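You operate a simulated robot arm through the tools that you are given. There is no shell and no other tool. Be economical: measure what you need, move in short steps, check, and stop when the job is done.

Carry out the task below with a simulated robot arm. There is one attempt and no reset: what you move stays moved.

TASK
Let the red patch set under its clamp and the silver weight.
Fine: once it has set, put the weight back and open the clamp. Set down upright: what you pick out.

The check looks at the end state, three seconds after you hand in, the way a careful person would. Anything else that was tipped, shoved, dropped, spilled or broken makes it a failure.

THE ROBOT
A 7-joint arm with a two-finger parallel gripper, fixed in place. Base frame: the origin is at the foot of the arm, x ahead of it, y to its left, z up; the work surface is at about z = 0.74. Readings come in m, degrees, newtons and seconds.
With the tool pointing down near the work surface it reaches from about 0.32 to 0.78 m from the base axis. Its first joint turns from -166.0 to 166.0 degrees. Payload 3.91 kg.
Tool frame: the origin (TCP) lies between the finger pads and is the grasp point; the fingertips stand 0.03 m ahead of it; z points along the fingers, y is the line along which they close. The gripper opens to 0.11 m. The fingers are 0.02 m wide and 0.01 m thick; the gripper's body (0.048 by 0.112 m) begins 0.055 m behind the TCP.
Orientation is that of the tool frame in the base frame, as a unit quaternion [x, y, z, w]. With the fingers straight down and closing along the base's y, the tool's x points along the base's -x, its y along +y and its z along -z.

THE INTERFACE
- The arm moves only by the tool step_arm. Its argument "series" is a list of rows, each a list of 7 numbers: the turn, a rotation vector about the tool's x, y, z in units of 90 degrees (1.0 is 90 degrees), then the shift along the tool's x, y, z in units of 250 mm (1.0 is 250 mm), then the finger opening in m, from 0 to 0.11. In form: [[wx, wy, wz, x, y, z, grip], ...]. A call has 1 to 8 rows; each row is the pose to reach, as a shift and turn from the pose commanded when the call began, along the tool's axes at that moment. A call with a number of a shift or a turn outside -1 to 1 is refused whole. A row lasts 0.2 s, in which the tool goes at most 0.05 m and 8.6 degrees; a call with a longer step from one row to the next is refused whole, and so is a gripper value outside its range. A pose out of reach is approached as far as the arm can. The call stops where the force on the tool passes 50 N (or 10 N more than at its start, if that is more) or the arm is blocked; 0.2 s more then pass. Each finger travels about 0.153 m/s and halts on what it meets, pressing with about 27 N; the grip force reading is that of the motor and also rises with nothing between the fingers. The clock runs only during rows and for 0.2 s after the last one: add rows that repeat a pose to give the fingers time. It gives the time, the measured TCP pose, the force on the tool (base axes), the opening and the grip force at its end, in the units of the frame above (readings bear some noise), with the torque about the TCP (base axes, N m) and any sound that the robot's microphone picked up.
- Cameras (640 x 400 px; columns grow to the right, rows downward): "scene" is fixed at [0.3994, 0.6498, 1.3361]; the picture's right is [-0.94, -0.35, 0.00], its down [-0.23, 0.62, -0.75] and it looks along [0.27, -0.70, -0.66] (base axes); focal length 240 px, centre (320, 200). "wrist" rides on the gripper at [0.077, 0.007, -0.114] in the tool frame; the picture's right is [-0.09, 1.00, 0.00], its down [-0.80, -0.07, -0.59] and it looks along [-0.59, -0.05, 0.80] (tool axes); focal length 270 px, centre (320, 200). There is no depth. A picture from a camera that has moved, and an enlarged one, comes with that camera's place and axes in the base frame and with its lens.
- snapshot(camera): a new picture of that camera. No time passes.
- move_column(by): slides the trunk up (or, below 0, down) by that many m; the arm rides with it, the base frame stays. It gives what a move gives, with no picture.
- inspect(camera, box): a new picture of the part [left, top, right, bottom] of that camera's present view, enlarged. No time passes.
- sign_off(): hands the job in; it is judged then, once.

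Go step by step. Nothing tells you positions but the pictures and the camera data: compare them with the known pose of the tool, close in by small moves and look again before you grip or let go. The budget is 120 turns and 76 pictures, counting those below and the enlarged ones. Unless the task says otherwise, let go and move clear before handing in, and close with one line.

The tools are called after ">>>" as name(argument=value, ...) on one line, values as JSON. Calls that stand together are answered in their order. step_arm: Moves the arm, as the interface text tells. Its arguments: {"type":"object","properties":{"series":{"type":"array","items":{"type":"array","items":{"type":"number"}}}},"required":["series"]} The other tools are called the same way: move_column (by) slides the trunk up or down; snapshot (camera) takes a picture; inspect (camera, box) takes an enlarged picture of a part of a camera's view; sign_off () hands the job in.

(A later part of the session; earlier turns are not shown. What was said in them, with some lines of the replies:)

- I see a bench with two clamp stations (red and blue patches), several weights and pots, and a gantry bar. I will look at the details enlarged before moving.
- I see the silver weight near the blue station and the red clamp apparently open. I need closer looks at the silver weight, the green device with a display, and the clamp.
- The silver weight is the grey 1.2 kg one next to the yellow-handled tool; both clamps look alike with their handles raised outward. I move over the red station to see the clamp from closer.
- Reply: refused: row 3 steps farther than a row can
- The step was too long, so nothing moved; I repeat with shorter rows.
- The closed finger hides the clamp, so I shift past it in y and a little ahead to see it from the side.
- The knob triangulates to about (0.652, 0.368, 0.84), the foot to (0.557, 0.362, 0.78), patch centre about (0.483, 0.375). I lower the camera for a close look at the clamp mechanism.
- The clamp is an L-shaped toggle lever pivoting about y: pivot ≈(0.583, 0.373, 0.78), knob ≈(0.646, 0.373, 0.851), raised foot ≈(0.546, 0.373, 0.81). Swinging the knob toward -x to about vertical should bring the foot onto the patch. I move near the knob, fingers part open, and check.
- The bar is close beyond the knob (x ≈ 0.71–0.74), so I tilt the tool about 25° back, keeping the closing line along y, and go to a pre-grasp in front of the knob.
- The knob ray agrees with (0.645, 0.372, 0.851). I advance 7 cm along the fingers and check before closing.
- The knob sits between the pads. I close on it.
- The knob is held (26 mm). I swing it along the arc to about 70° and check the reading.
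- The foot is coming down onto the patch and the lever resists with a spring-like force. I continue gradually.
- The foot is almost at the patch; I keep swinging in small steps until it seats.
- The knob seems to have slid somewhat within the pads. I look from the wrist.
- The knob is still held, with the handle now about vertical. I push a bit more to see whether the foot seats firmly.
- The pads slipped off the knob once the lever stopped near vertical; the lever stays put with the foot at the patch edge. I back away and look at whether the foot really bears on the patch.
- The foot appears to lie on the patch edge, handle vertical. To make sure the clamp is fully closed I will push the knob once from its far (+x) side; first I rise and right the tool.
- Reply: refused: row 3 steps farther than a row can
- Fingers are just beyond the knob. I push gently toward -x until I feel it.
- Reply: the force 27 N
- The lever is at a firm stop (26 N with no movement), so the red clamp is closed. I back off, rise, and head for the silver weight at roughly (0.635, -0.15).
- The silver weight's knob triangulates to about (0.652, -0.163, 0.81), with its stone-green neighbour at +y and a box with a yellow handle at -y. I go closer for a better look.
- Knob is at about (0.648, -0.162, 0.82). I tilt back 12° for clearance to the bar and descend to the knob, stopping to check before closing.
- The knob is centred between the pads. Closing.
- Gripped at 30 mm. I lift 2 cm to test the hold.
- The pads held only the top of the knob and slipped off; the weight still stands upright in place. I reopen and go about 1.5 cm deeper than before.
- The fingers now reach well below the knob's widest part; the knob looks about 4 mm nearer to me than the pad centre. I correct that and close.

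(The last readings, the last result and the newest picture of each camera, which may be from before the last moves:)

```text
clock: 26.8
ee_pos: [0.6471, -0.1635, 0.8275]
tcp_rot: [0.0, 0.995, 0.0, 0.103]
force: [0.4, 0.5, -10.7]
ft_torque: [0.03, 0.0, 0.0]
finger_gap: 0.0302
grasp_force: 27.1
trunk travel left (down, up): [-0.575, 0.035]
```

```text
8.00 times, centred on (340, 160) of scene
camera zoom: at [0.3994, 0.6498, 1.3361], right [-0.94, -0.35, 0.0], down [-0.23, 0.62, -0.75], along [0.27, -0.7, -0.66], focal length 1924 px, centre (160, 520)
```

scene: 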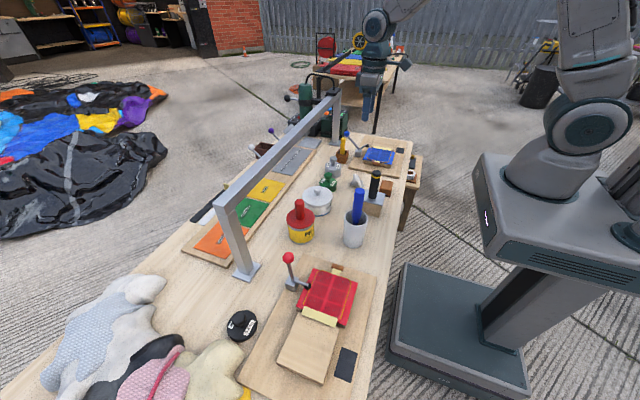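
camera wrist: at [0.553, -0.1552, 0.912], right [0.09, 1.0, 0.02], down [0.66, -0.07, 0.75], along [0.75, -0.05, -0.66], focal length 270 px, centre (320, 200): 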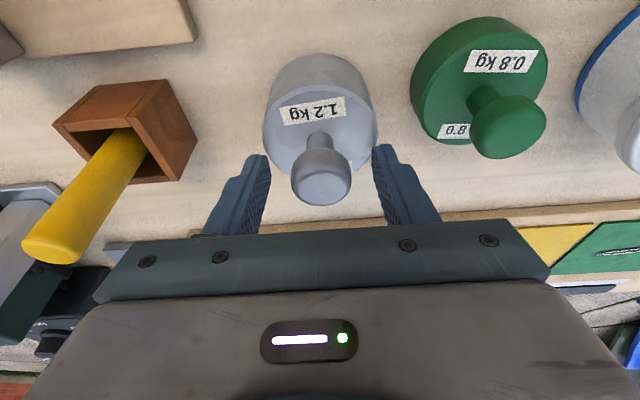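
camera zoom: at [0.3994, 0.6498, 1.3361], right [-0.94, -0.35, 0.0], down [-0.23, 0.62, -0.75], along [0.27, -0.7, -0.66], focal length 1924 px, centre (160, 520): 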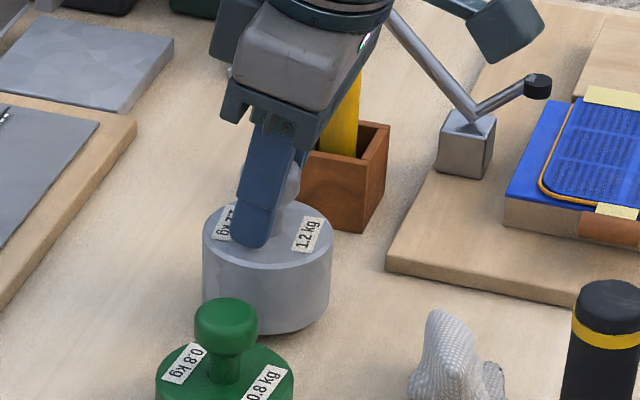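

The weight is held (about 11 N on the tool). I lift it well clear, keeping the same tilt.

>>> step_arm(series=[[0, 0, 0, -0.02, 0, -0.1, 0.01], [0, 0, 0, -0.05, 0, -0.24, 0.01], [0, 0, 0, -0.08, 0, -0.38, 0.01], [0, 0, 0, -0.11, 0, -0.52, 0.01], [0, 0, 0, -0.14, 0, -0.66, 0.01], [0, 0, 0, -0.17, 0, -0.8, 0.01], [0, 0, 0, -0.2, 0, -0.94, 0.01]])

>>> snapshot(camera="wrist")

```text
clock: 28.4
ee_pos: [0.6489, -0.1629, 1.0682]
tcp_rot: [0.0, 0.995, 0.0, 0.103]
force: [0.1, -0.2, -11.5]
ft_torque: [-0.02, 0.02, 0.0]
finger_gap: 0.0303
grasp_force: 27.3
trunk travel left (down, up): [-0.575, 0.035]
```

```text
34 pictures are left
camera wrist: at [0.5494, -0.1554, 1.1625], right [0.09, 1.0, 0.02], down [0.66, -0.07, 0.75], along [0.74, -0.05, -0.67], focal length 270 px, centre (320, 200)
```

wrist: 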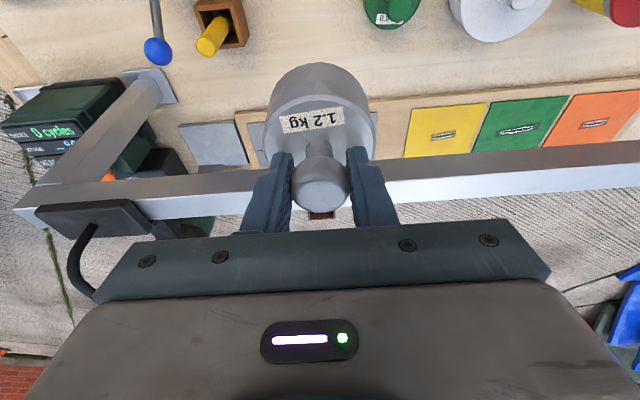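

Weight hangs upright in the grip. I carry it in the -x and +y directions over to the red station.

>>> step_arm(series=[[0, 0, 0, 0.1, 0.03, -0.02, 0.01], [0, 0, 0, 0.24, 0.08, -0.05, 0.01], [0, 0, 0, 0.36, 0.18, -0.08, 0.01], [0, 0, 0, 0.46, 0.31, -0.1, 0.01], [0, 0, 0, 0.56, 0.45, -0.12, 0.01], [0, 0, 0, 0.64, 0.59, -0.137, 0.01], [0, 0, 0, 0.66, 0.75, -0.141, 0.01], [0, 0, 0, 0.664, 0.9, -0.141, 0.01]])

>>> step_arm(series=[[0, 0, 0, 0, 0.15, 0, 0.01], [0, 0, 0, 0, 0.32, 0, 0.01], [0, 0, 0, 0, 0.49, 0, 0.01], [0, 0, 0, 0, 0.66, 0, 0.01], [0, 0, 0, 0, 0.83, 0, 0.01], [0, 0, 0, 0, 1.0, 0, 0.01], [0, 0, 0, 0, 1.0, 0, 0.01]])

```text
clock: 30.2
ee_pos: [0.4778, 0.0647, 1.0663]
tcp_rot: [-0.001, 0.995, -0.001, 0.104]
force: [0.3, 0.7, -11.8]
ft_torque: [0.02, 0.03, -0.03]
finger_gap: 0.0303
grasp_force: 27.4
trunk travel left (down, up): [-0.575, 0.035]
```

```text
clock: 31.8
ee_pos: [0.4789, 0.3132, 1.0677]
tcp_rot: [0.0, 0.995, -0.001, 0.104]
force: [0.1, 0.0, -12.0]
ft_torque: [0.04, 0.0, 0.02]
finger_gap: 0.0301
grasp_force: 27.7
trunk travel left (down, up): [-0.575, 0.035]
```

>>> step_arm(series=[[0, 0, 0, 0, 0.12, 0, 0.01], [0, 0, 0, 0, 0.239, 0, 0.01], [0, 0, 0, 0.03, 0.239, 0.14, 0.01], [0, 0, 0, 0.06, 0.239, 0.28, 0.01], [0, 0, 0, 0.09, 0.239, 0.42, 0.01], [0, 0, 0, 0.115, 0.239, 0.54, 0.01], [0, 0, 0, 0.137, 0.239, 0.64, 0.01], [0, 0, 0, 0.137, 0.239, 0.64, 0.01]])

>>> snapshot(camera="wrist")

>>> inspect(camera="scene", box=[260, 210, 380, 320])

```text
clock: 33.6
ee_pos: [0.4778, 0.3725, 0.9031]
tcp_rot: [0.0, 0.995, -0.001, 0.104]
force: [-0.1, -0.1, -12.1]
ft_torque: [-0.01, 0.01, -0.04]
finger_gap: 0.0304
grasp_force: 26.7
trunk travel left (down, up): [-0.575, 0.035]
```

```text
33 pictures are left
camera wrist: at [0.3792, 0.3797, 0.9978], right [0.09, 1.0, 0.02], down [0.66, -0.07, 0.75], along [0.75, -0.05, -0.66], focal length 270 px, centre (320, 200)
```

wrist: 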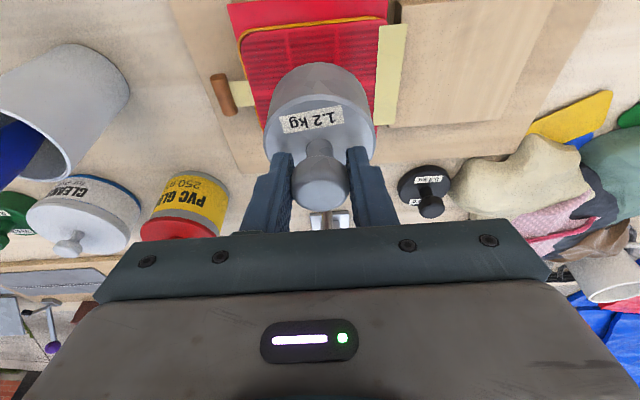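

```text
3.64 times, centred on (320, 265) of scene
camera zoom: at [0.3994, 0.6498, 1.3361], right [-0.94, -0.35, 0.0], down [-0.23, 0.62, -0.75], along [0.27, -0.7, -0.66], focal length 874 px, centre (320, -36)
```

zoom: 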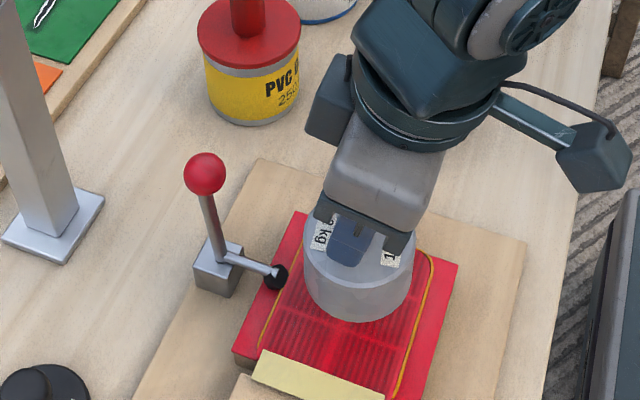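

The weight hovers a few centimetres over the patch, nearly centred. I nudge it slightly toward the centre and lower it to just above.

>>> step_arm(series=[[0, 0, 0, -0.016, -0.032, 0.003, 0.01], [0, 0, 0, 0.0, -0.032, 0.09, 0.01], [0, 0, 0, 0.02, -0.032, 0.171, 0.01], [0, 0, 0, 0.02, -0.032, 0.171, 0.01]])

>>> inspect(camera="scene", box=[260, 210, 380, 320])

```text
clock: 34.6
ee_pos: [0.4829, 0.3633, 0.8608]
tcp_rot: [-0.001, 0.995, 0.0, 0.104]
force: [0.0, 0.9, -11.2]
ft_torque: [-0.01, 0.04, -0.02]
finger_gap: 0.0304
grasp_force: 27.4
trunk travel left (down, up): [-0.575, 0.035]
```

```text
3.64 times, centred on (320, 265) of scene
camera zoom: at [0.3994, 0.6498, 1.3361], right [-0.94, -0.35, 0.0], down [-0.23, 0.62, -0.75], along [0.27, -0.7, -0.66], focal length 874 px, centre (320, -36)
```

zoom: 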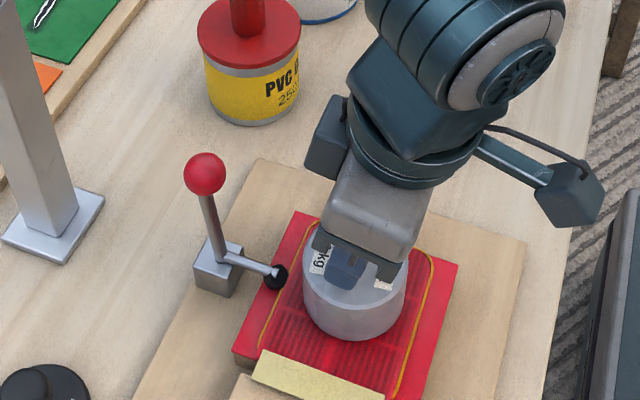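

Just above the patch. I lower in 3 mm steps watching the load.

>>> step_arm(series=[[0, 0, 0, 0.003, 0, 0.012, 0.01], [0, 0, 0, 0.005, 0, 0.024, 0.01], [0, 0, 0, 0.008, 0, 0.035, 0.01], [0, 0, 0, 0.01, 0, 0.047, 0.01]])

```text
clock: 35.6
ee_pos: [0.4819, 0.365, 0.8534]
tcp_rot: [0.0, 0.994, 0.003, 0.108]
force: [0.0, -3.9, 33.4]
ft_torque: [0.33, 0.1, 0.01]
finger_gap: 0.0303
grasp_force: 26.7
trunk travel left (down, up): [-0.575, 0.035]
```

Contact: the weight rests on the patch at TCP z ≈ 0.853. I ease off the press, then open.

>>> step_arm(series=[[0, 0, 0, -0.003, 0, -0.014, 0.01], [0, 0, 0, -0.003, 0, -0.016, 0.01], [0, 0, 0, -0.003, 0, -0.016, 0.035], [0, 0, 0, -0.003, 0, -0.016, 0.06], [0, 0, 0, -0.003, 0, -0.016, 0.06]])

>>> snapshot(camera="wrist")

```text
clock: 36.8
ee_pos: [0.4789, 0.3634, 0.8541]
tcp_rot: [0.0, 0.995, 0.0, 0.105]
force: [-0.8, -6.5, 19.6]
ft_torque: [0.37, 0.07, -0.01]
finger_gap: 0.0568
grasp_force: 0.2
trunk travel left (down, up): [-0.575, 0.035]
```

```text
30 pictures are left
camera wrist: at [0.3813, 0.3703, 0.9484], right [0.09, 1.0, 0.02], down [0.66, -0.07, 0.75], along [0.75, -0.05, -0.66], focal length 270 px, centre (320, 200)
```

wrist: 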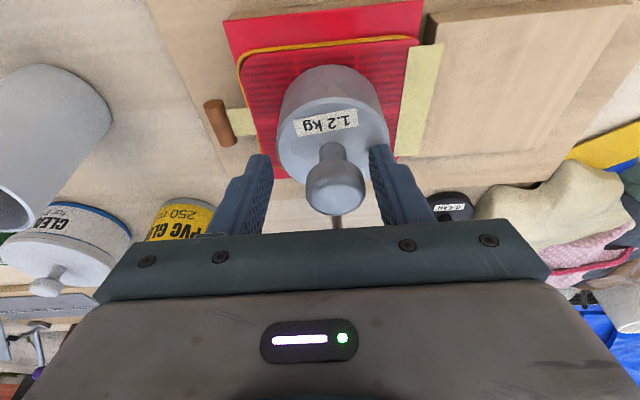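

There is still an upward push: a fingertip is touching the top of the weight's body. I rise gently straight back.

>>> step_arm(series=[[0, 0, 0, 0, 0, -0.01, 0.06], [0, 0, 0, 0, 0, -0.03, 0.07], [0, 0, 0, 0, 0, -0.05, 0.07]])

>>> snapshot(camera="wrist")

>>> inspect(camera="scene", box=[260, 230, 370, 320])

```text
clock: 37.6
ee_pos: [0.4786, 0.3644, 0.8652]
tcp_rot: [-0.001, 0.994, 0.0, 0.105]
force: [-0.5, 0.8, -0.7]
ft_torque: [-0.01, 0.04, 0.01]
finger_gap: 0.07
grasp_force: 0.1
trunk travel left (down, up): [-0.575, 0.035]
```

```text
29 pictures are left
camera wrist: at [0.3796, 0.3717, 0.9598], right [0.09, 1.0, 0.02], down [0.66, -0.07, 0.75], along [0.75, -0.05, -0.66], focal length 270 px, centre (320, 200)
```

wrist: 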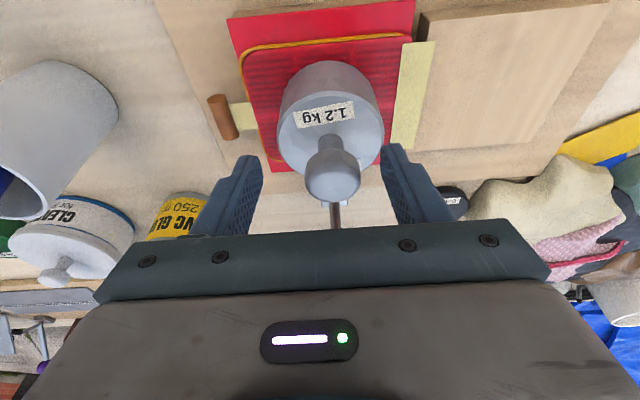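

```text
4.44 times, centred on (315, 275) of scene
camera zoom: at [0.3994, 0.6498, 1.3361], right [-0.94, -0.35, 0.0], down [-0.23, 0.62, -0.75], along [0.27, -0.7, -0.66], focal length 1069 px, centre (342, -133)
```

zoom: 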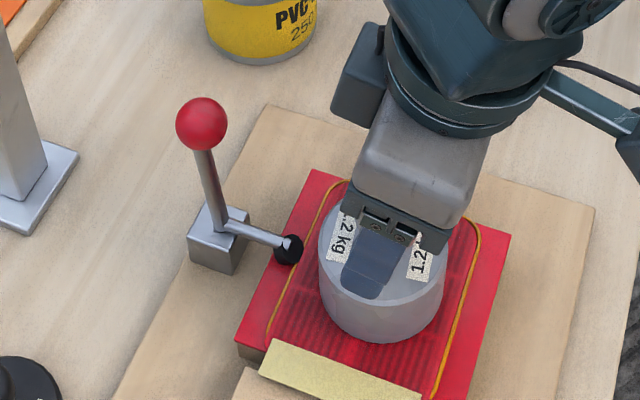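

The weight stands free on the patch. I rise clear and look at the station while it sets.

>>> step_arm(series=[[0, 0, 0, 0, 0, -0.14, 0.07], [0, 0, 0, 0, 0, -0.3, 0.07], [0, 0, 0, 0, 0, -0.46, 0.09], [0, 0, 0, 0.15, 0, -0.55, 0.11], [0, 0, 0, 0.15, 0, -0.55, 0.11]])

>>> inspect(camera="scene", box=[240, 230, 390, 390])

>>> snapshot(camera="wrist")

```text
clock: 38.8
ee_pos: [0.4129, 0.3634, 0.9923]
tcp_rot: [0.0, 0.995, 0.001, 0.104]
force: [-0.1, 0.2, 0.0]
ft_torque: [0.02, -0.01, 0.0]
finger_gap: 0.11
grasp_force: 0.0
trunk travel left (down, up): [-0.575, 0.035]
```

```text
2.50 times, centred on (315, 310) of scene
camera zoom: at [0.3994, 0.6498, 1.3361], right [-0.94, -0.35, 0.0], down [-0.23, 0.62, -0.75], along [0.27, -0.7, -0.66], focal length 601 px, centre (332, -75)
```

zoom: 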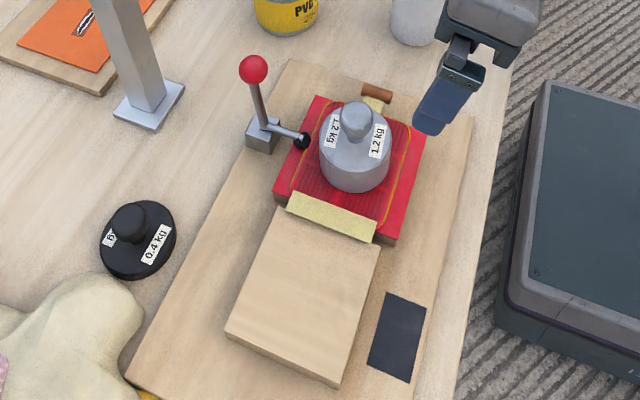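

```text
26 pictures are left
camera wrist: at [0.3141, 0.371, 1.0858], right [0.09, 1.0, 0.02], down [0.66, -0.07, 0.75], along [0.75, -0.05, -0.66], focal length 270 px, centre (320, 200)
```

wrist: 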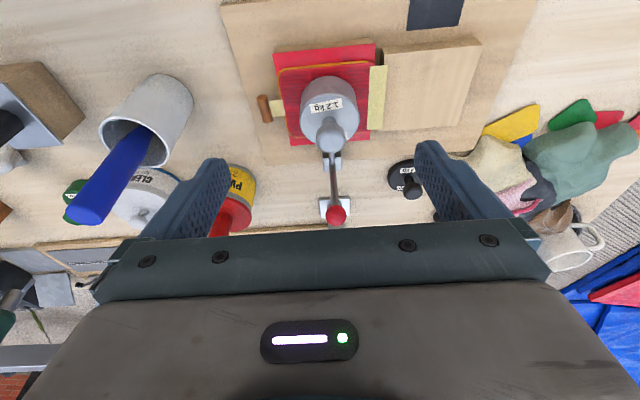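

The weight stands upright, clear of the clamp. The dark square on the board (perhaps an indicator) is unchanged so far; I wait and watch.

>>> step_arm(series=[[0, 0, 0, 0, 0, 0, 0.11], [0, 0, 0, 0, 0, 0, 0.11], [0, 0, 0, 0, 0, 0, 0.11], [0, 0, 0, 0, 0, 0, 0.11], [0, 0, 0, 0, 0, 0, 0.11], [0, 0, 0, 0, 0, 0, 0.11], [0, 0, 0, 0, 0, 0, 0.11], [0, 0, 0, 0, 0, 0, 0.11]])

>>> step_arm(series=[[0, 0, 0, 0, 0, 0, 0.11], [0, 0, 0, 0, 0, 0, 0.11], [0, 0, 0, 0, 0, 0, 0.11], [0, 0, 0, 0, 0, 0, 0.11], [0, 0, 0, 0, 0, 0, 0.11], [0, 0, 0, 0, 0, 0, 0.11], [0, 0, 0, 0, 0, 0, 0.11], [0, 0, 0, 0, 0, 0, 0.11]])

>>> step_arm(series=[[0, 0, 0, 0, 0, 0, 0.11], [0, 0, 0, 0, 0, 0, 0.11], [0, 0, 0, 0, 0, 0, 0.11], [0, 0, 0, 0, 0, 0, 0.11], [0, 0, 0, 0, 0, 0, 0.11], [0, 0, 0, 0, 0, 0, 0.11], [0, 0, 0, 0, 0, 0, 0.11], [0, 0, 0, 0, 0, 0, 0.11]])

>>> inspect(camera="scene", box=[240, 230, 390, 390])

```text
clock: 40.6
ee_pos: [0.4113, 0.3643, 0.9919]
tcp_rot: [0.0, 0.994, 0.0, 0.105]
force: [0.5, 0.6, 0.7]
ft_torque: [0.01, -0.01, -0.03]
finger_gap: 0.1099
grasp_force: 0.0
trunk travel left (down, up): [-0.575, 0.035]
```

```text
clock: 42.4
ee_pos: [0.4122, 0.3631, 0.9919]
tcp_rot: [0.0, 0.994, 0.0, 0.105]
force: [0.3, 0.1, -0.1]
ft_torque: [0.01, 0.0, 0.03]
finger_gap: 0.11
grasp_force: 0.1
trunk travel left (down, up): [-0.575, 0.035]
```

```text
clock: 44.2
ee_pos: [0.4131, 0.3639, 0.9903]
tcp_rot: [0.001, 0.995, -0.001, 0.104]
force: [-0.1, -0.4, 0.8]
ft_torque: [0.0, -0.01, -0.01]
finger_gap: 0.11
grasp_force: 0.0
trunk travel left (down, up): [-0.575, 0.035]
```

```text
2.50 times, centred on (315, 310) of scene
camera zoom: at [0.3994, 0.6498, 1.3361], right [-0.94, -0.35, 0.0], down [-0.23, 0.62, -0.75], along [0.27, -0.7, -0.66], focal length 601 px, centre (332, -75)
```

zoom: 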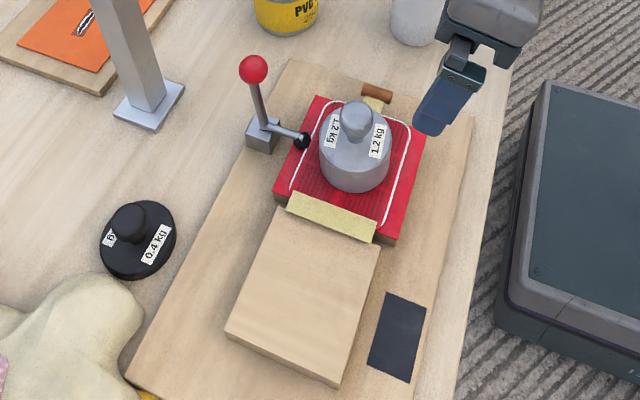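

The glue bead around the red patch has turned from orange to white, so it appears to be setting. I wait a little longer and check whether it still changes.

>>> step_arm(series=[[0, 0, 0, 0, 0, 0, 0.11], [0, 0, 0, 0, 0, 0, 0.11], [0, 0, 0, 0, 0, 0, 0.11], [0, 0, 0, 0, 0, 0, 0.11], [0, 0, 0, 0, 0, 0, 0.11], [0, 0, 0, 0, 0, 0, 0.11], [0, 0, 0, 0, 0, 0, 0.11], [0, 0, 0, 0, 0, 0, 0.11]])

>>> step_arm(series=[[0, 0, 0, 0, 0, 0, 0.11], [0, 0, 0, 0, 0, 0, 0.11], [0, 0, 0, 0, 0, 0, 0.11], [0, 0, 0, 0, 0, 0, 0.11], [0, 0, 0, 0, 0, 0, 0.11], [0, 0, 0, 0, 0, 0, 0.11], [0, 0, 0, 0, 0, 0, 0.11], [0, 0, 0, 0, 0, 0, 0.11]])

>>> step_arm(series=[[0, 0, 0, 0, 0, 0, 0.11], [0, 0, 0, 0, 0, 0, 0.11], [0, 0, 0, 0, 0, 0, 0.11], [0, 0, 0, 0, 0, 0, 0.11], [0, 0, 0, 0, 0, 0, 0.11], [0, 0, 0, 0, 0, 0, 0.11], [0, 0, 0, 0, 0, 0, 0.08], [0, 0, 0, 0, 0, 0, 0.06]])

>>> inspect(camera="scene", box=[260, 230, 370, 320])

>>> snapshot(camera="wrist")

```text
clock: 46.0
ee_pos: [0.4131, 0.3639, 0.9911]
tcp_rot: [0.0, 0.995, 0.0, 0.104]
force: [-0.8, -0.3, -1.1]
ft_torque: [0.03, -0.02, 0.0]
finger_gap: 0.1098
grasp_force: 0.1
trunk travel left (down, up): [-0.575, 0.035]
```

```text
clock: 47.8
ee_pos: [0.4123, 0.3636, 0.9903]
tcp_rot: [0.0, 0.994, 0.0, 0.105]
force: [-0.5, 0.0, -0.1]
ft_torque: [-0.01, -0.01, 0.0]
finger_gap: 0.1098
grasp_force: 0.1
trunk travel left (down, up): [-0.575, 0.035]
```

```text
clock: 49.6
ee_pos: [0.4121, 0.3641, 0.9913]
tcp_rot: [0.0, 0.995, 0.0, 0.105]
force: [0.4, -0.1, -0.5]
ft_torque: [0.0, 0.01, 0.03]
finger_gap: 0.0599
grasp_force: 0.0
trunk travel left (down, up): [-0.575, 0.035]
```

```text
4.44 times, centred on (315, 275) of scene
camera zoom: at [0.3994, 0.6498, 1.3361], right [-0.94, -0.35, 0.0], down [-0.23, 0.62, -0.75], along [0.27, -0.7, -0.66], focal length 1069 px, centre (342, -133)
```

zoom: 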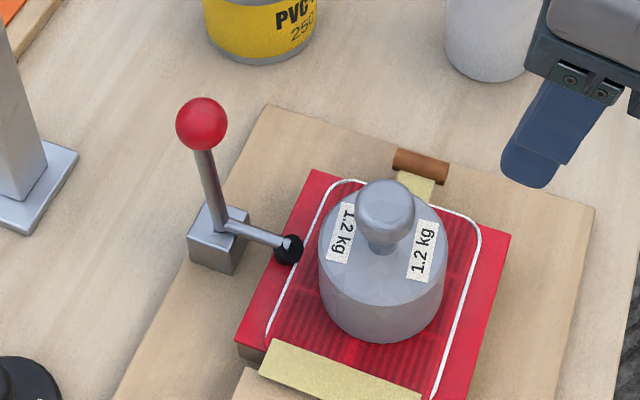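

```text
23 pictures are left
camera wrist: at [0.3138, 0.3712, 1.0857], right [0.09, 1.0, 0.02], down [0.66, -0.07, 0.75], along [0.75, -0.05, -0.66], focal length 270 px, centre (320, 200)
```

wrist: 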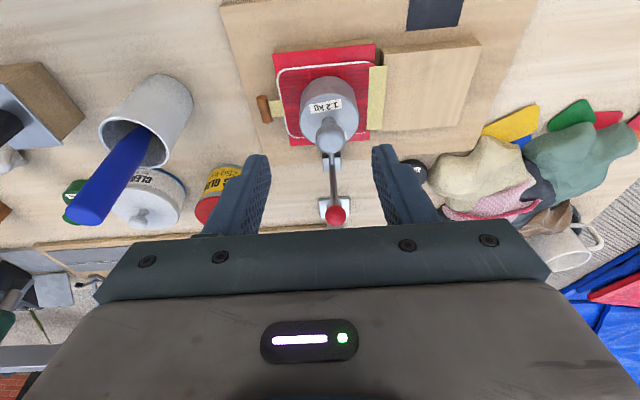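

The bead stays white: the patch has set. Now I fetch the weight: its knob is at about (0.482, 0.372, 0.85). I line up above it first.

>>> step_arm(series=[[0, 0, 0, -0.08, 0.016, 0.1, 0.06], [0, 0, 0, -0.156, 0.032, 0.2, 0.06], [0, 0, 0, -0.156, 0.032, 0.34, 0.06], [0, 0, 0, -0.156, 0.032, 0.46, 0.06]])

>>> snapshot(camera="wrist")

>>> inspect(camera="scene", box=[270, 220, 370, 310])

```text
clock: 50.6
ee_pos: [0.4764, 0.3733, 0.8865]
tcp_rot: [0.0, 0.995, 0.0, 0.104]
force: [0.4, 0.4, 0.1]
ft_torque: [0.02, 0.0, -0.02]
finger_gap: 0.06
grasp_force: 0.0
trunk travel left (down, up): [-0.575, 0.035]
```

```text
22 pictures are left
camera wrist: at [0.3775, 0.3803, 0.9813], right [0.09, 1.0, 0.02], down [0.66, -0.07, 0.75], along [0.75, -0.05, -0.66], focal length 270 px, centre (320, 200)
```

wrist: 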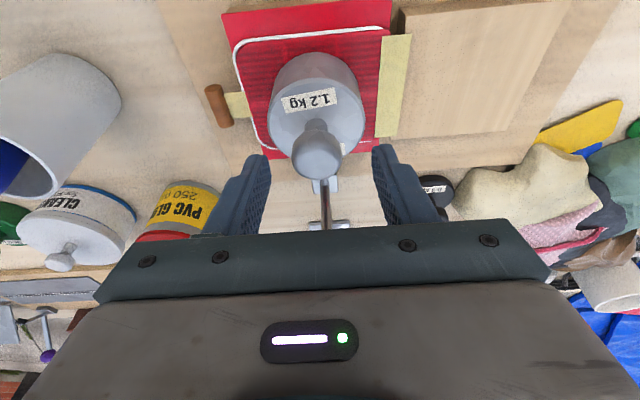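

```text
4.44 times, centred on (320, 265) of scene
camera zoom: at [0.3994, 0.6498, 1.3361], right [-0.94, -0.35, 0.0], down [-0.23, 0.62, -0.75], along [0.27, -0.7, -0.66], focal length 1069 px, centre (320, -89)
```

zoom: 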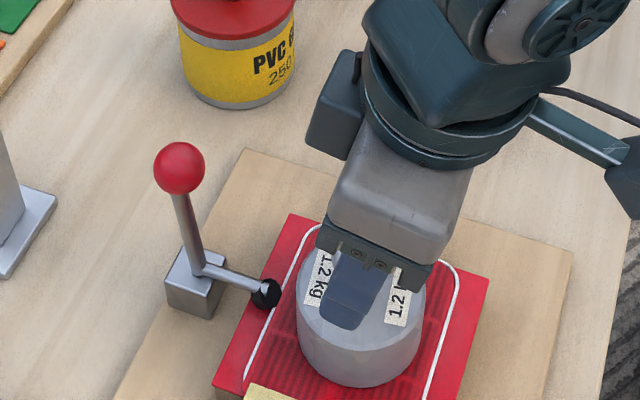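

The knob is well lined up. I descend about 2.8 cm with a 4 mm correction and check the force.

>>> step_arm(series=[[0, 0, 0, 0.008, -0.008, 0.06, 0.06], [0, 0, 0, 0.014, -0.008, 0.1, 0.06], [0, 0, 0, 0.014, -0.008, 0.114, 0.06]])

>>> snapshot(camera="wrist")

```text
clock: 51.4
ee_pos: [0.4779, 0.3692, 0.8587]
tcp_rot: [0.0, 0.994, 0.0, 0.105]
force: [-1.0, 0.8, -0.8]
ft_torque: [0.01, 0.01, 0.0]
finger_gap: 0.0599
grasp_force: 0.0
trunk travel left (down, up): [-0.575, 0.035]
```

```text
20 pictures are left
camera wrist: at [0.3795, 0.3774, 0.9532], right [0.09, 1.0, 0.02], down [0.66, -0.07, 0.75], along [0.75, -0.05, -0.66], focal length 270 px, centre (320, 200)
```

wrist: 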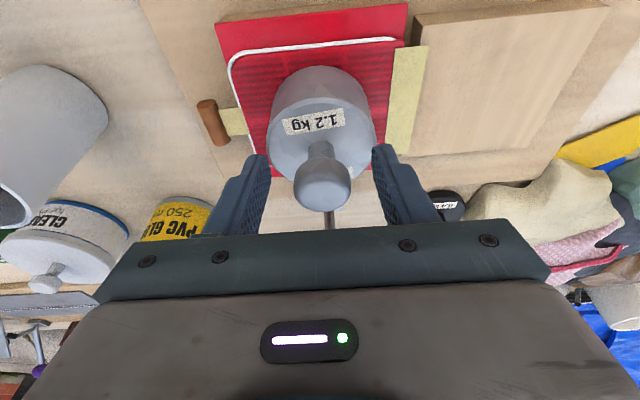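

The view matches the good grasp earlier. I close, then lift 1 cm.

>>> step_arm(series=[[0, 0, 0, 0.003, 0, 0, 0.04], [0, 0, 0, 0.003, 0, 0, 0.01], [0, 0, 0, 0.003, 0, 0, 0.01]])

>>> step_arm(series=[[0, 0, 0, -0.004, 0, -0.02, 0.01], [0, 0, 0, -0.008, 0, -0.04, 0.01], [0, 0, 0, -0.008, 0, -0.04, 0.01]])

```text
clock: 52.2
ee_pos: [0.4779, 0.3699, 0.859]
tcp_rot: [0.0, 0.995, 0.0, 0.104]
force: [0.8, 2.5, 0.9]
ft_torque: [0.15, -0.07, -0.01]
finger_gap: 0.0303
grasp_force: 26.9
trunk travel left (down, up): [-0.575, 0.035]
```

```text
clock: 53.0
ee_pos: [0.4767, 0.3704, 0.868]
tcp_rot: [0.0, 0.995, -0.001, 0.103]
force: [-0.3, 0.3, -11.8]
ft_torque: [0.0, 0.07, -0.01]
finger_gap: 0.0303
grasp_force: 27.4
trunk travel left (down, up): [-0.575, 0.035]
```

The weight is held. I lift it clear and carry it back.

>>> step_arm(series=[[0, 0, 0, -0.02, 0, -0.1, 0.01], [0, 0, 0, -0.05, 0, -0.24, 0.01], [0, 0, 0, -0.08, 0, -0.38, 0.01], [0, 0, 0, -0.11, 0, -0.52, 0.01], [0, 0, 0, -0.14, 0, -0.66, 0.01], [0, 0, 0, -0.166, 0, -0.78, 0.01]])

>>> step_arm(series=[[0, 0, 0, 0, -0.1, 0, 0.01], [0, 0, 0, 0, -0.26, 0, 0.01], [0, 0, 0, 0, -0.42, 0, 0.01], [0, 0, 0, 0, -0.58, 0, 0.01], [0, 0, 0, 0, -0.74, 0, 0.01], [0, 0, 0, 0, -0.9, 0, 0.01], [0, 0, 0, 0, -1.0, 0, 0.01]])

>>> step_arm(series=[[0, 0, 0, 0, -0.12, 0, 0.01], [0, 0, 0, 0, -0.28, 0, 0.01], [0, 0, 0, -0.02, -0.44, 0, 0.01], [0, 0, 0, -0.08, -0.58, 0.016, 0.01], [0, 0, 0, -0.18, -0.7, 0.037, 0.01], [0, 0, 0, -0.28, -0.82, 0.06, 0.01], [0, 0, 0, -0.38, -0.94, 0.081, 0.01], [0, 0, 0, -0.38, -0.94, 0.081, 0.01]])

```text
clock: 54.4
ee_pos: [0.4768, 0.3699, 1.069]
tcp_rot: [-0.001, 0.995, 0.0, 0.103]
force: [-0.2, -0.8, -12.5]
ft_torque: [0.01, 0.08, -0.01]
finger_gap: 0.0303
grasp_force: 26.6
trunk travel left (down, up): [-0.575, 0.035]
```

```text
clock: 56.0
ee_pos: [0.4776, 0.1192, 1.0686]
tcp_rot: [0.0, 0.995, 0.0, 0.104]
force: [0.1, 0.6, -12.1]
ft_torque: [0.03, 0.09, -0.01]
finger_gap: 0.0303
grasp_force: 26.9
trunk travel left (down, up): [-0.575, 0.035]
```

```text
clock: 57.8
ee_pos: [0.5759, -0.1146, 1.068]
tcp_rot: [-0.001, 0.995, 0.0, 0.103]
force: [0.2, 0.5, -12.1]
ft_torque: [0.02, 0.1, 0.0]
finger_gap: 0.0304
grasp_force: 26.9
trunk travel left (down, up): [-0.575, 0.035]
```

>>> step_arm(series=[[0, 0, 0, -0.1, -0.07, 0.02, 0.01], [0, 0, 0, -0.2, -0.14, 0.042, 0.01], [0, 0, 0, -0.276, -0.19, 0.059, 0.01], [0, 0, 0, -0.276, -0.19, 0.059, 0.01], [0, 0, 0, -0.25, -0.19, 0.18, 0.01], [0, 0, 0, -0.22, -0.19, 0.32, 0.01], [0, 0, 0, -0.19, -0.19, 0.46, 0.01], [0, 0, 0, -0.163, -0.19, 0.59, 0.01]])

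>>> inspect(camera="scene", box=[300, 110, 380, 190])

>>> snapshot(camera="wrist")

```text
clock: 59.6
ee_pos: [0.6463, -0.1635, 0.9318]
tcp_rot: [0.001, 0.995, 0.0, 0.103]
force: [0.5, 0.7, -11.0]
ft_torque: [0.0, 0.05, -0.02]
finger_gap: 0.0304
grasp_force: 26.7
trunk travel left (down, up): [-0.575, 0.035]
```

```text
5.00 times, centred on (340, 150) of scene
camera zoom: at [0.3994, 0.6498, 1.3361], right [-0.94, -0.35, 0.0], down [-0.23, 0.62, -0.75], along [0.27, -0.7, -0.66], focal length 1202 px, centre (220, 450)
```

zoom: 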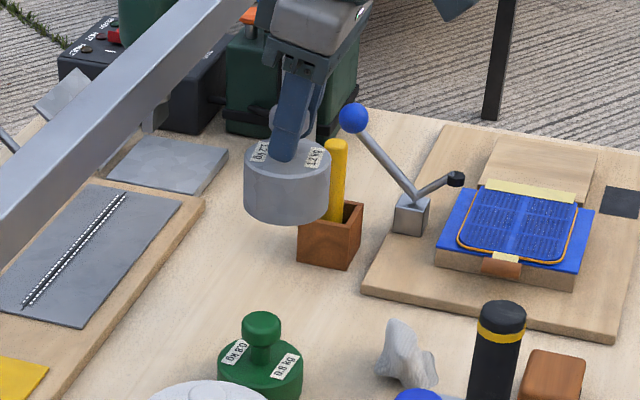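

```text
18 pictures are left
camera wrist: at [0.5474, -0.1556, 1.0264], right [0.09, 1.0, 0.02], down [0.66, -0.07, 0.75], along [0.75, -0.05, -0.66], focal length 270 px, centre (320, 200)
```

wrist: 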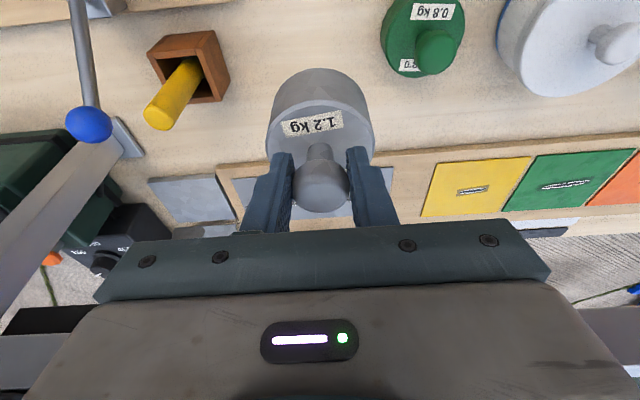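

It hovers straight above its old spot. I lower to just above the table.

>>> step_arm(series=[[0, 0, 0, 0.025, 0.004, 0.12, 0.01], [0, 0, 0, 0.05, 0.004, 0.24, 0.01], [0, 0, 0, 0.07, 0.004, 0.33, 0.01], [0, 0, 0, 0.082, 0.004, 0.38, 0.01], [0, 0, 0, 0.082, 0.004, 0.38, 0.01]])

>>> inspect(camera="scene", box=[310, 135, 370, 185])

```text
clock: 60.8
ee_pos: [0.6468, -0.1611, 0.8339]
tcp_rot: [0.0, 0.995, 0.0, 0.103]
force: [0.4, -0.1, -11.3]
ft_torque: [-0.02, 0.09, -0.02]
finger_gap: 0.0303
grasp_force: 27.6
trunk travel left (down, up): [-0.575, 0.035]
```

```text
8.00 times, centred on (340, 160) of scene
camera zoom: at [0.3994, 0.6498, 1.3361], right [-0.94, -0.35, 0.0], down [-0.23, 0.62, -0.75], along [0.27, -0.7, -0.66], focal length 1924 px, centre (160, 520)
```

zoom: 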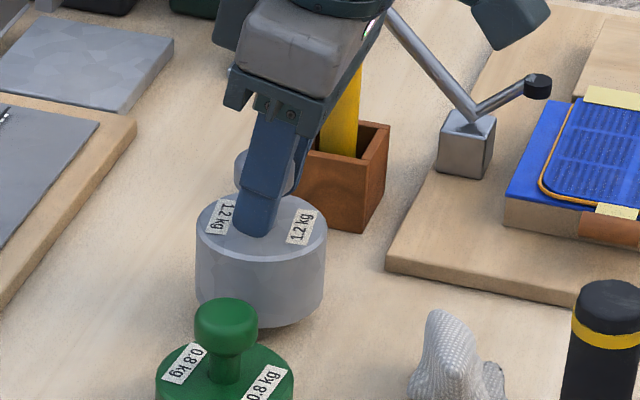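

About 1 cm above its old place and aligned. I lower in small steps.

>>> step_arm(series=[[0, 0, 0, 0.01, 0, 0.012, 0.01], [0, 0, 0, 0.012, 0, 0.022, 0.01], [0, 0, 0, 0.014, 0, 0.032, 0.01], [0, 0, 0, 0.016, 0, 0.042, 0.01], [0, 0, 0, 0.018, 0, 0.05, 0.01]])

```text
clock: 62.0
ee_pos: [0.643, -0.1629, 0.8223]
tcp_rot: [0.0, 0.995, -0.001, 0.105]
force: [0.6, -0.2, -10.9]
ft_torque: [-0.03, 0.08, 0.0]
finger_gap: 0.0303
grasp_force: 27.4
trunk travel left (down, up): [-0.575, 0.035]
```

>>> step_arm(series=[[0, 0, 0, -0.008, 0, 0.006, 0.01], [0, 0, 0, -0.007, 0, 0.011, 0.01], [0, 0, 0, -0.007, 0, 0.016, 0.01]])

```text
clock: 62.8
ee_pos: [0.644, -0.1605, 0.8207]
tcp_rot: [0.0, 0.994, -0.001, 0.106]
force: [-2.5, 0.9, 7.8]
ft_torque: [0.06, 0.73, -0.02]
finger_gap: 0.0301
grasp_force: 27.6
trunk travel left (down, up): [-0.575, 0.035]
```

The weight has touched down. I release.

>>> step_arm(series=[[0, 0, 0, 0, 0, -0.004, 0.01], [0, 0, 0, 0, 0, -0.004, 0.035], [0, 0, 0, 0, 0, -0.004, 0.06], [0, 0, 0, 0, 0, -0.004, 0.06]])

>>> snapshot(camera="wrist")

```text
clock: 63.8
ee_pos: [0.6461, -0.1617, 0.8189]
tcp_rot: [0.0, 0.994, -0.001, 0.105]
force: [0.1, 0.8, -0.4]
ft_torque: [0.01, 0.0, 0.02]
finger_gap: 0.06
grasp_force: 0.1
trunk travel left (down, up): [-0.575, 0.035]
```

```text
16 pictures are left
camera wrist: at [0.5467, -0.1543, 0.914], right [0.09, 1.0, 0.02], down [0.66, -0.07, 0.75], along [0.75, -0.05, -0.66], focal length 270 px, centre (320, 200)
```

wrist: 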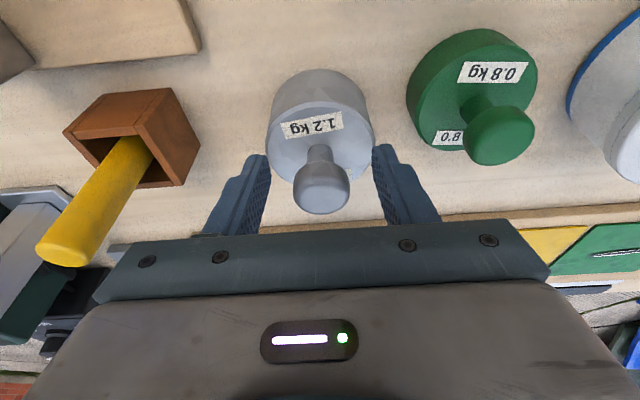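

The weight stands free and upright. I withdraw along the fingers and head back to the red clamp.

>>> step_arm(series=[[0, 0, 0, 0, 0, -0.1, 0.06], [0, 0, 0, 0, 0, -0.26, 0.06], [0, 0, 0, 0, 0, -0.42, 0.06], [0, 0, 0, 0, 0, -0.58, 0.06], [0, 0, 0, 0, 0, -0.74, 0.05], [0, 0, 0, 0.1, 0, -0.86, 0.03], [0, 0, 0, 0.25, 0, -0.94, 0.0], [0, 0, 0, 0.4, 0.1, -0.97, 0.0]])

>>> step_arm(series=[[0, 0.06, 0, 0.08, 0.13, 0, 0], [0, 0.117, 0, 0.16, 0.28, 0, 0], [0, 0.117, 0, 0.16, 0.45, 0, 0], [0, 0.117, 0, 0.16, 0.62, 0, 0], [0, 0.117, 0, 0.16, 0.8, 0, 0], [0, 0.117, 0, 0.16, 0.98, 0, 0]])

>>> inspect(camera="scene", box=[290, 110, 410, 200])

```text
clock: 65.6
ee_pos: [0.4953, -0.1359, 1.037]
tcp_rot: [0.0, 0.995, 0.0, 0.104]
force: [-0.7, 0.7, -0.8]
ft_torque: [-0.03, -0.03, -0.03]
finger_gap: 0.0
grasp_force: 27.2
trunk travel left (down, up): [-0.575, 0.035]
```

```text
clock: 67.0
ee_pos: [0.4578, 0.1092, 1.0278]
tcp_rot: [0.0, 1.0, 0.0, 0.012]
force: [-0.2, 0.1, 0.6]
ft_torque: [-0.06, -0.01, -0.02]
finger_gap: 0.0
grasp_force: 27.1
trunk travel left (down, up): [-0.575, 0.035]
```

```text
4.44 times, centred on (350, 155) of scene
camera zoom: at [0.3994, 0.6498, 1.3361], right [-0.94, -0.35, 0.0], down [-0.23, 0.62, -0.75], along [0.27, -0.7, -0.66], focal length 1069 px, centre (187, 400)
```

zoom: 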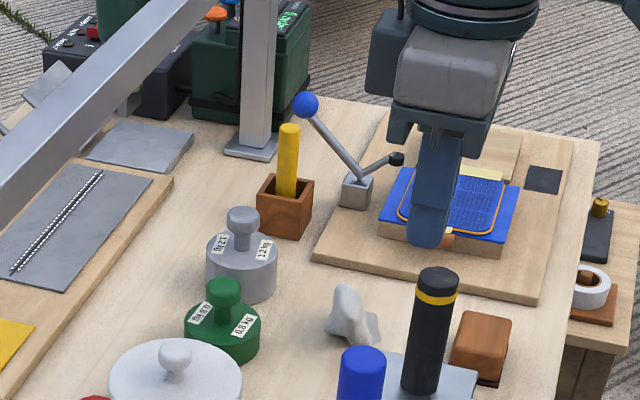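

The weight is back upright beside the green one. Next I come in on the near (-x) side of the red knob with closed fingers to push the lever open.

>>> step_arm(series=[[0, 0.015, 0, 0, 0.17, 0, 0], [0, 0.015, 0, 0, 0.34, 0, 0], [0, 0.015, 0, 0, 0.52, 0, 0], [0, 0.015, 0, -0.04, 0.69, 0, 0], [0, 0.015, 0, -0.12, 0.84, 0, 0], [0, 0.015, 0, -0.22, 0.97, 0, 0], [0, 0.015, 0, -0.3, 1.0, 0, 0], [0, 0.015, 0, -0.3, 1.0, 0, 0]])

>>> snapshot(camera="wrist")

```text
clock: 68.8
ee_pos: [0.5315, 0.3602, 1.0309]
tcp_rot: [0.0, 1.0, 0.0, 0.001]
force: [0.1, -0.1, -0.1]
ft_torque: [0.01, 0.0, 0.01]
finger_gap: 0.0001
grasp_force: 27.4
trunk travel left (down, up): [-0.575, 0.035]
```

```text
14 pictures are left
camera wrist: at [0.4555, 0.3666, 1.1431], right [0.09, 1.0, 0.0], down [0.8, -0.07, 0.6], along [0.59, -0.05, -0.8], focal length 270 px, centre (320, 200)
```

wrist: 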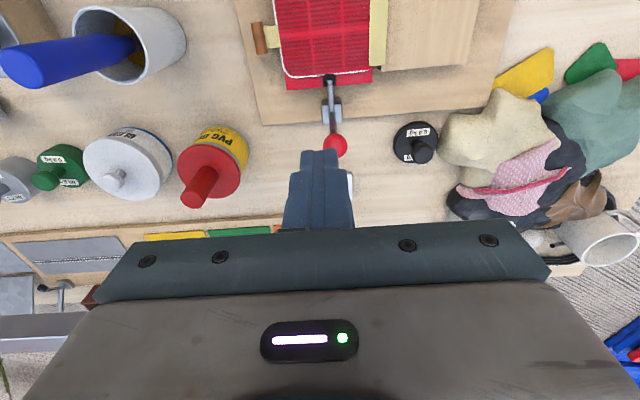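

>>> step_arm(series=[[0, 0, 0, -0.03, 0.046, 0, 0], [0, 0, 0, -0.03, 0.046, 0.15, 0], [0, 0, 0, -0.03, 0.046, 0.3, 0], [0, 0, 0, -0.03, 0.046, 0.46, 0], [0, 0, 0, -0.03, 0.046, 0.6, 0], [0, 0, 0, -0.03, 0.046, 0.62, 0]])

>>> snapshot(camera="wrist")

>>> inspect(camera="scene", box=[240, 220, 360, 310])

```text
clock: 70.2
ee_pos: [0.5396, 0.3704, 0.874]
tcp_rot: [0.0, 1.0, 0.001, 0.001]
force: [-0.2, -0.7, -0.3]
ft_torque: [0.0, -0.01, 0.0]
finger_gap: 0.0001
grasp_force: 27.7
trunk travel left (down, up): [-0.575, 0.035]
```

```text
13 pictures are left
camera wrist: at [0.4634, 0.3777, 0.9866], right [0.09, 1.0, 0.0], down [0.8, -0.07, 0.6], along [0.59, -0.05, -0.8], focal length 270 px, centre (320, 200)
```

wrist: 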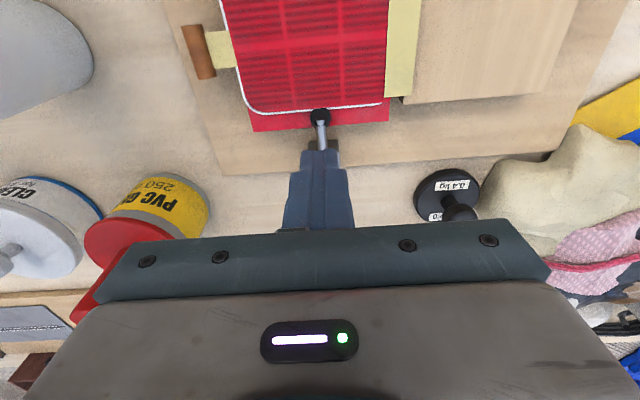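

```text
4.44 times, centred on (300, 265) of scene
camera zoom: at [0.3994, 0.6498, 1.3361], right [-0.94, -0.35, 0.0], down [-0.23, 0.62, -0.75], along [0.27, -0.7, -0.66], focal length 1069 px, centre (409, -89)
```

zoom: 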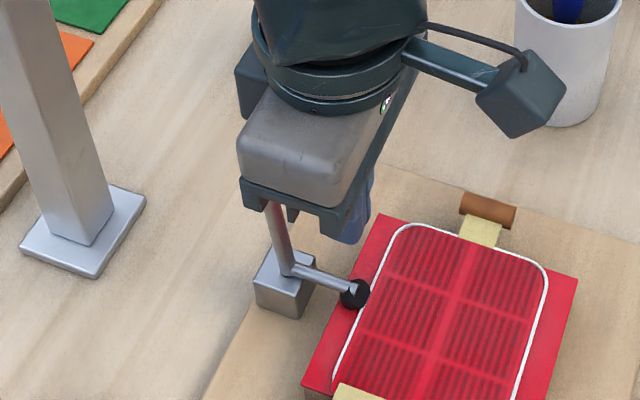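

The closed fingers stand on the near side of the knob. I push it outward to open the clamp.

>>> step_arm(series=[[0, 0, 0, -0.06, 0.004, 0, 0], [0, 0, 0, -0.11, 0.004, 0, 0], [0, 0, 0, -0.16, 0.004, 0.005, 0], [0, 0, 0, -0.21, 0.004, 0.012, 0], [0, 0, 0, -0.26, 0.004, 0.022, 0], [0, 0, 0, -0.3, 0.004, 0.034, 0], [0, 0, 0, -0.335, 0.004, 0.045, 0]])

>>> inspect(camera="scene", box=[240, 220, 360, 310])

```text
clock: 71.8
ee_pos: [0.6173, 0.3743, 0.8668]
tcp_rot: [-0.002, 1.0, 0.0, -0.001]
force: [-29.2, -6.2, 18.5]
ft_torque: [-0.25, 0.75, -0.01]
finger_gap: 0.0
grasp_force: 26.8
trunk travel left (down, up): [-0.575, 0.035]
```

```text
4.44 times, centred on (300, 265) of scene
camera zoom: at [0.3994, 0.6498, 1.3361], right [-0.94, -0.35, 0.0], down [-0.23, 0.62, -0.75], along [0.27, -0.7, -0.66], focal length 1069 px, centre (409, -89)
```

zoom: 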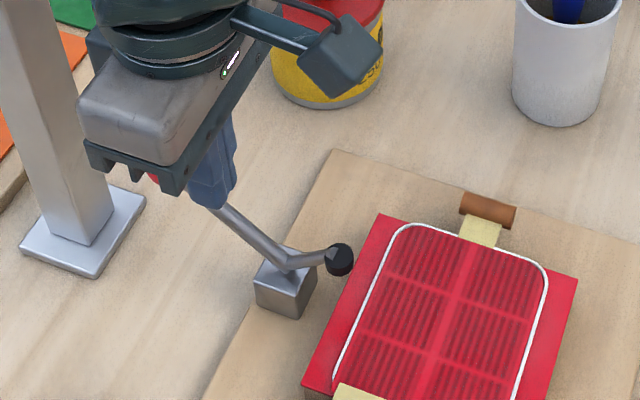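

The foot is back exactly at its original open position. I withdraw and move clear.

>>> step_arm(series=[[0, 0, 0, 0.08, 0, -0.02, 0], [0, 0, 0, 0.2, 0, -0.1, 0], [0, 0, 0, 0.3, 0, -0.25, 0], [0, 0, 0, 0.4, 0, -0.4, 0], [0, 0, 0, 0.5, 0, -0.55, 0], [0, 0, 0, 0.6, 0, -0.7, 0.03], [0, 0, 0, 0.7, 0, -0.84, 0.06], [0, 0, 0, 0.8, 0, -0.96, 0.06]])

>>> snapshot(camera="scene")

>>> inspect(camera="scene", box=[240, 220, 380, 340])

```text
clock: 73.6
ee_pos: [0.4221, 0.3703, 1.1043]
tcp_rot: [0.0, 1.0, 0.0, 0.001]
force: [-0.3, -0.7, 0.2]
ft_torque: [0.01, -0.04, 0.01]
finger_gap: 0.0601
grasp_force: 0.0
trunk travel left (down, up): [-0.575, 0.035]
```

```text
10 pictures are left
```

scene: 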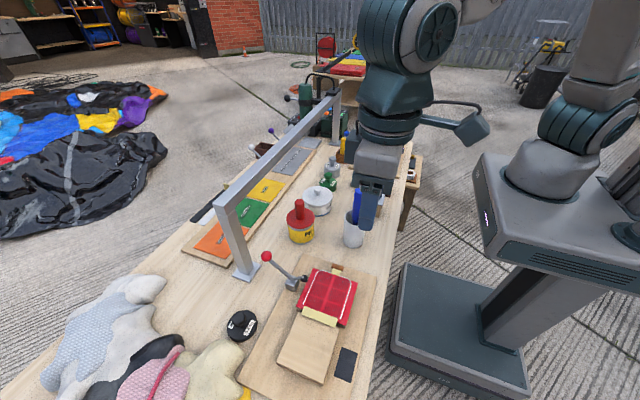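

```text
3.33 times, centred on (310, 280) of scene
camera zoom: at [0.3994, 0.6498, 1.3361], right [-0.94, -0.35, 0.0], down [-0.23, 0.62, -0.75], along [0.27, -0.7, -0.66], focal length 802 px, centre (353, -67)
```

zoom: 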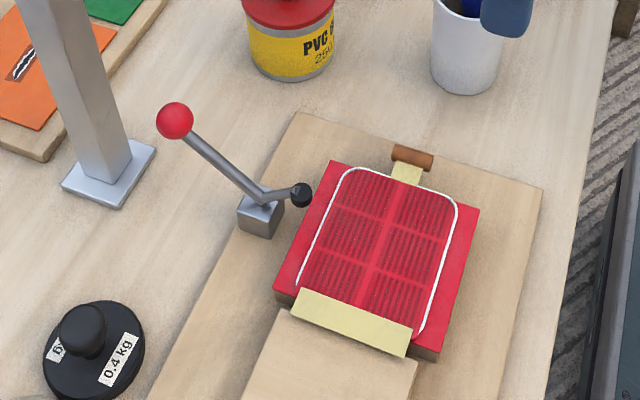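

The patch has a white, set bead, the clamp is open as at the start, the silver weight is upright at its old place, and the arm is clear. I hand in.

>>> sign_off()

```text
The job is handed in.
```

The red patch has set: its bead turned from orange to white and stayed white. The silver weight is back upright in its old place, and the red clamp is open.
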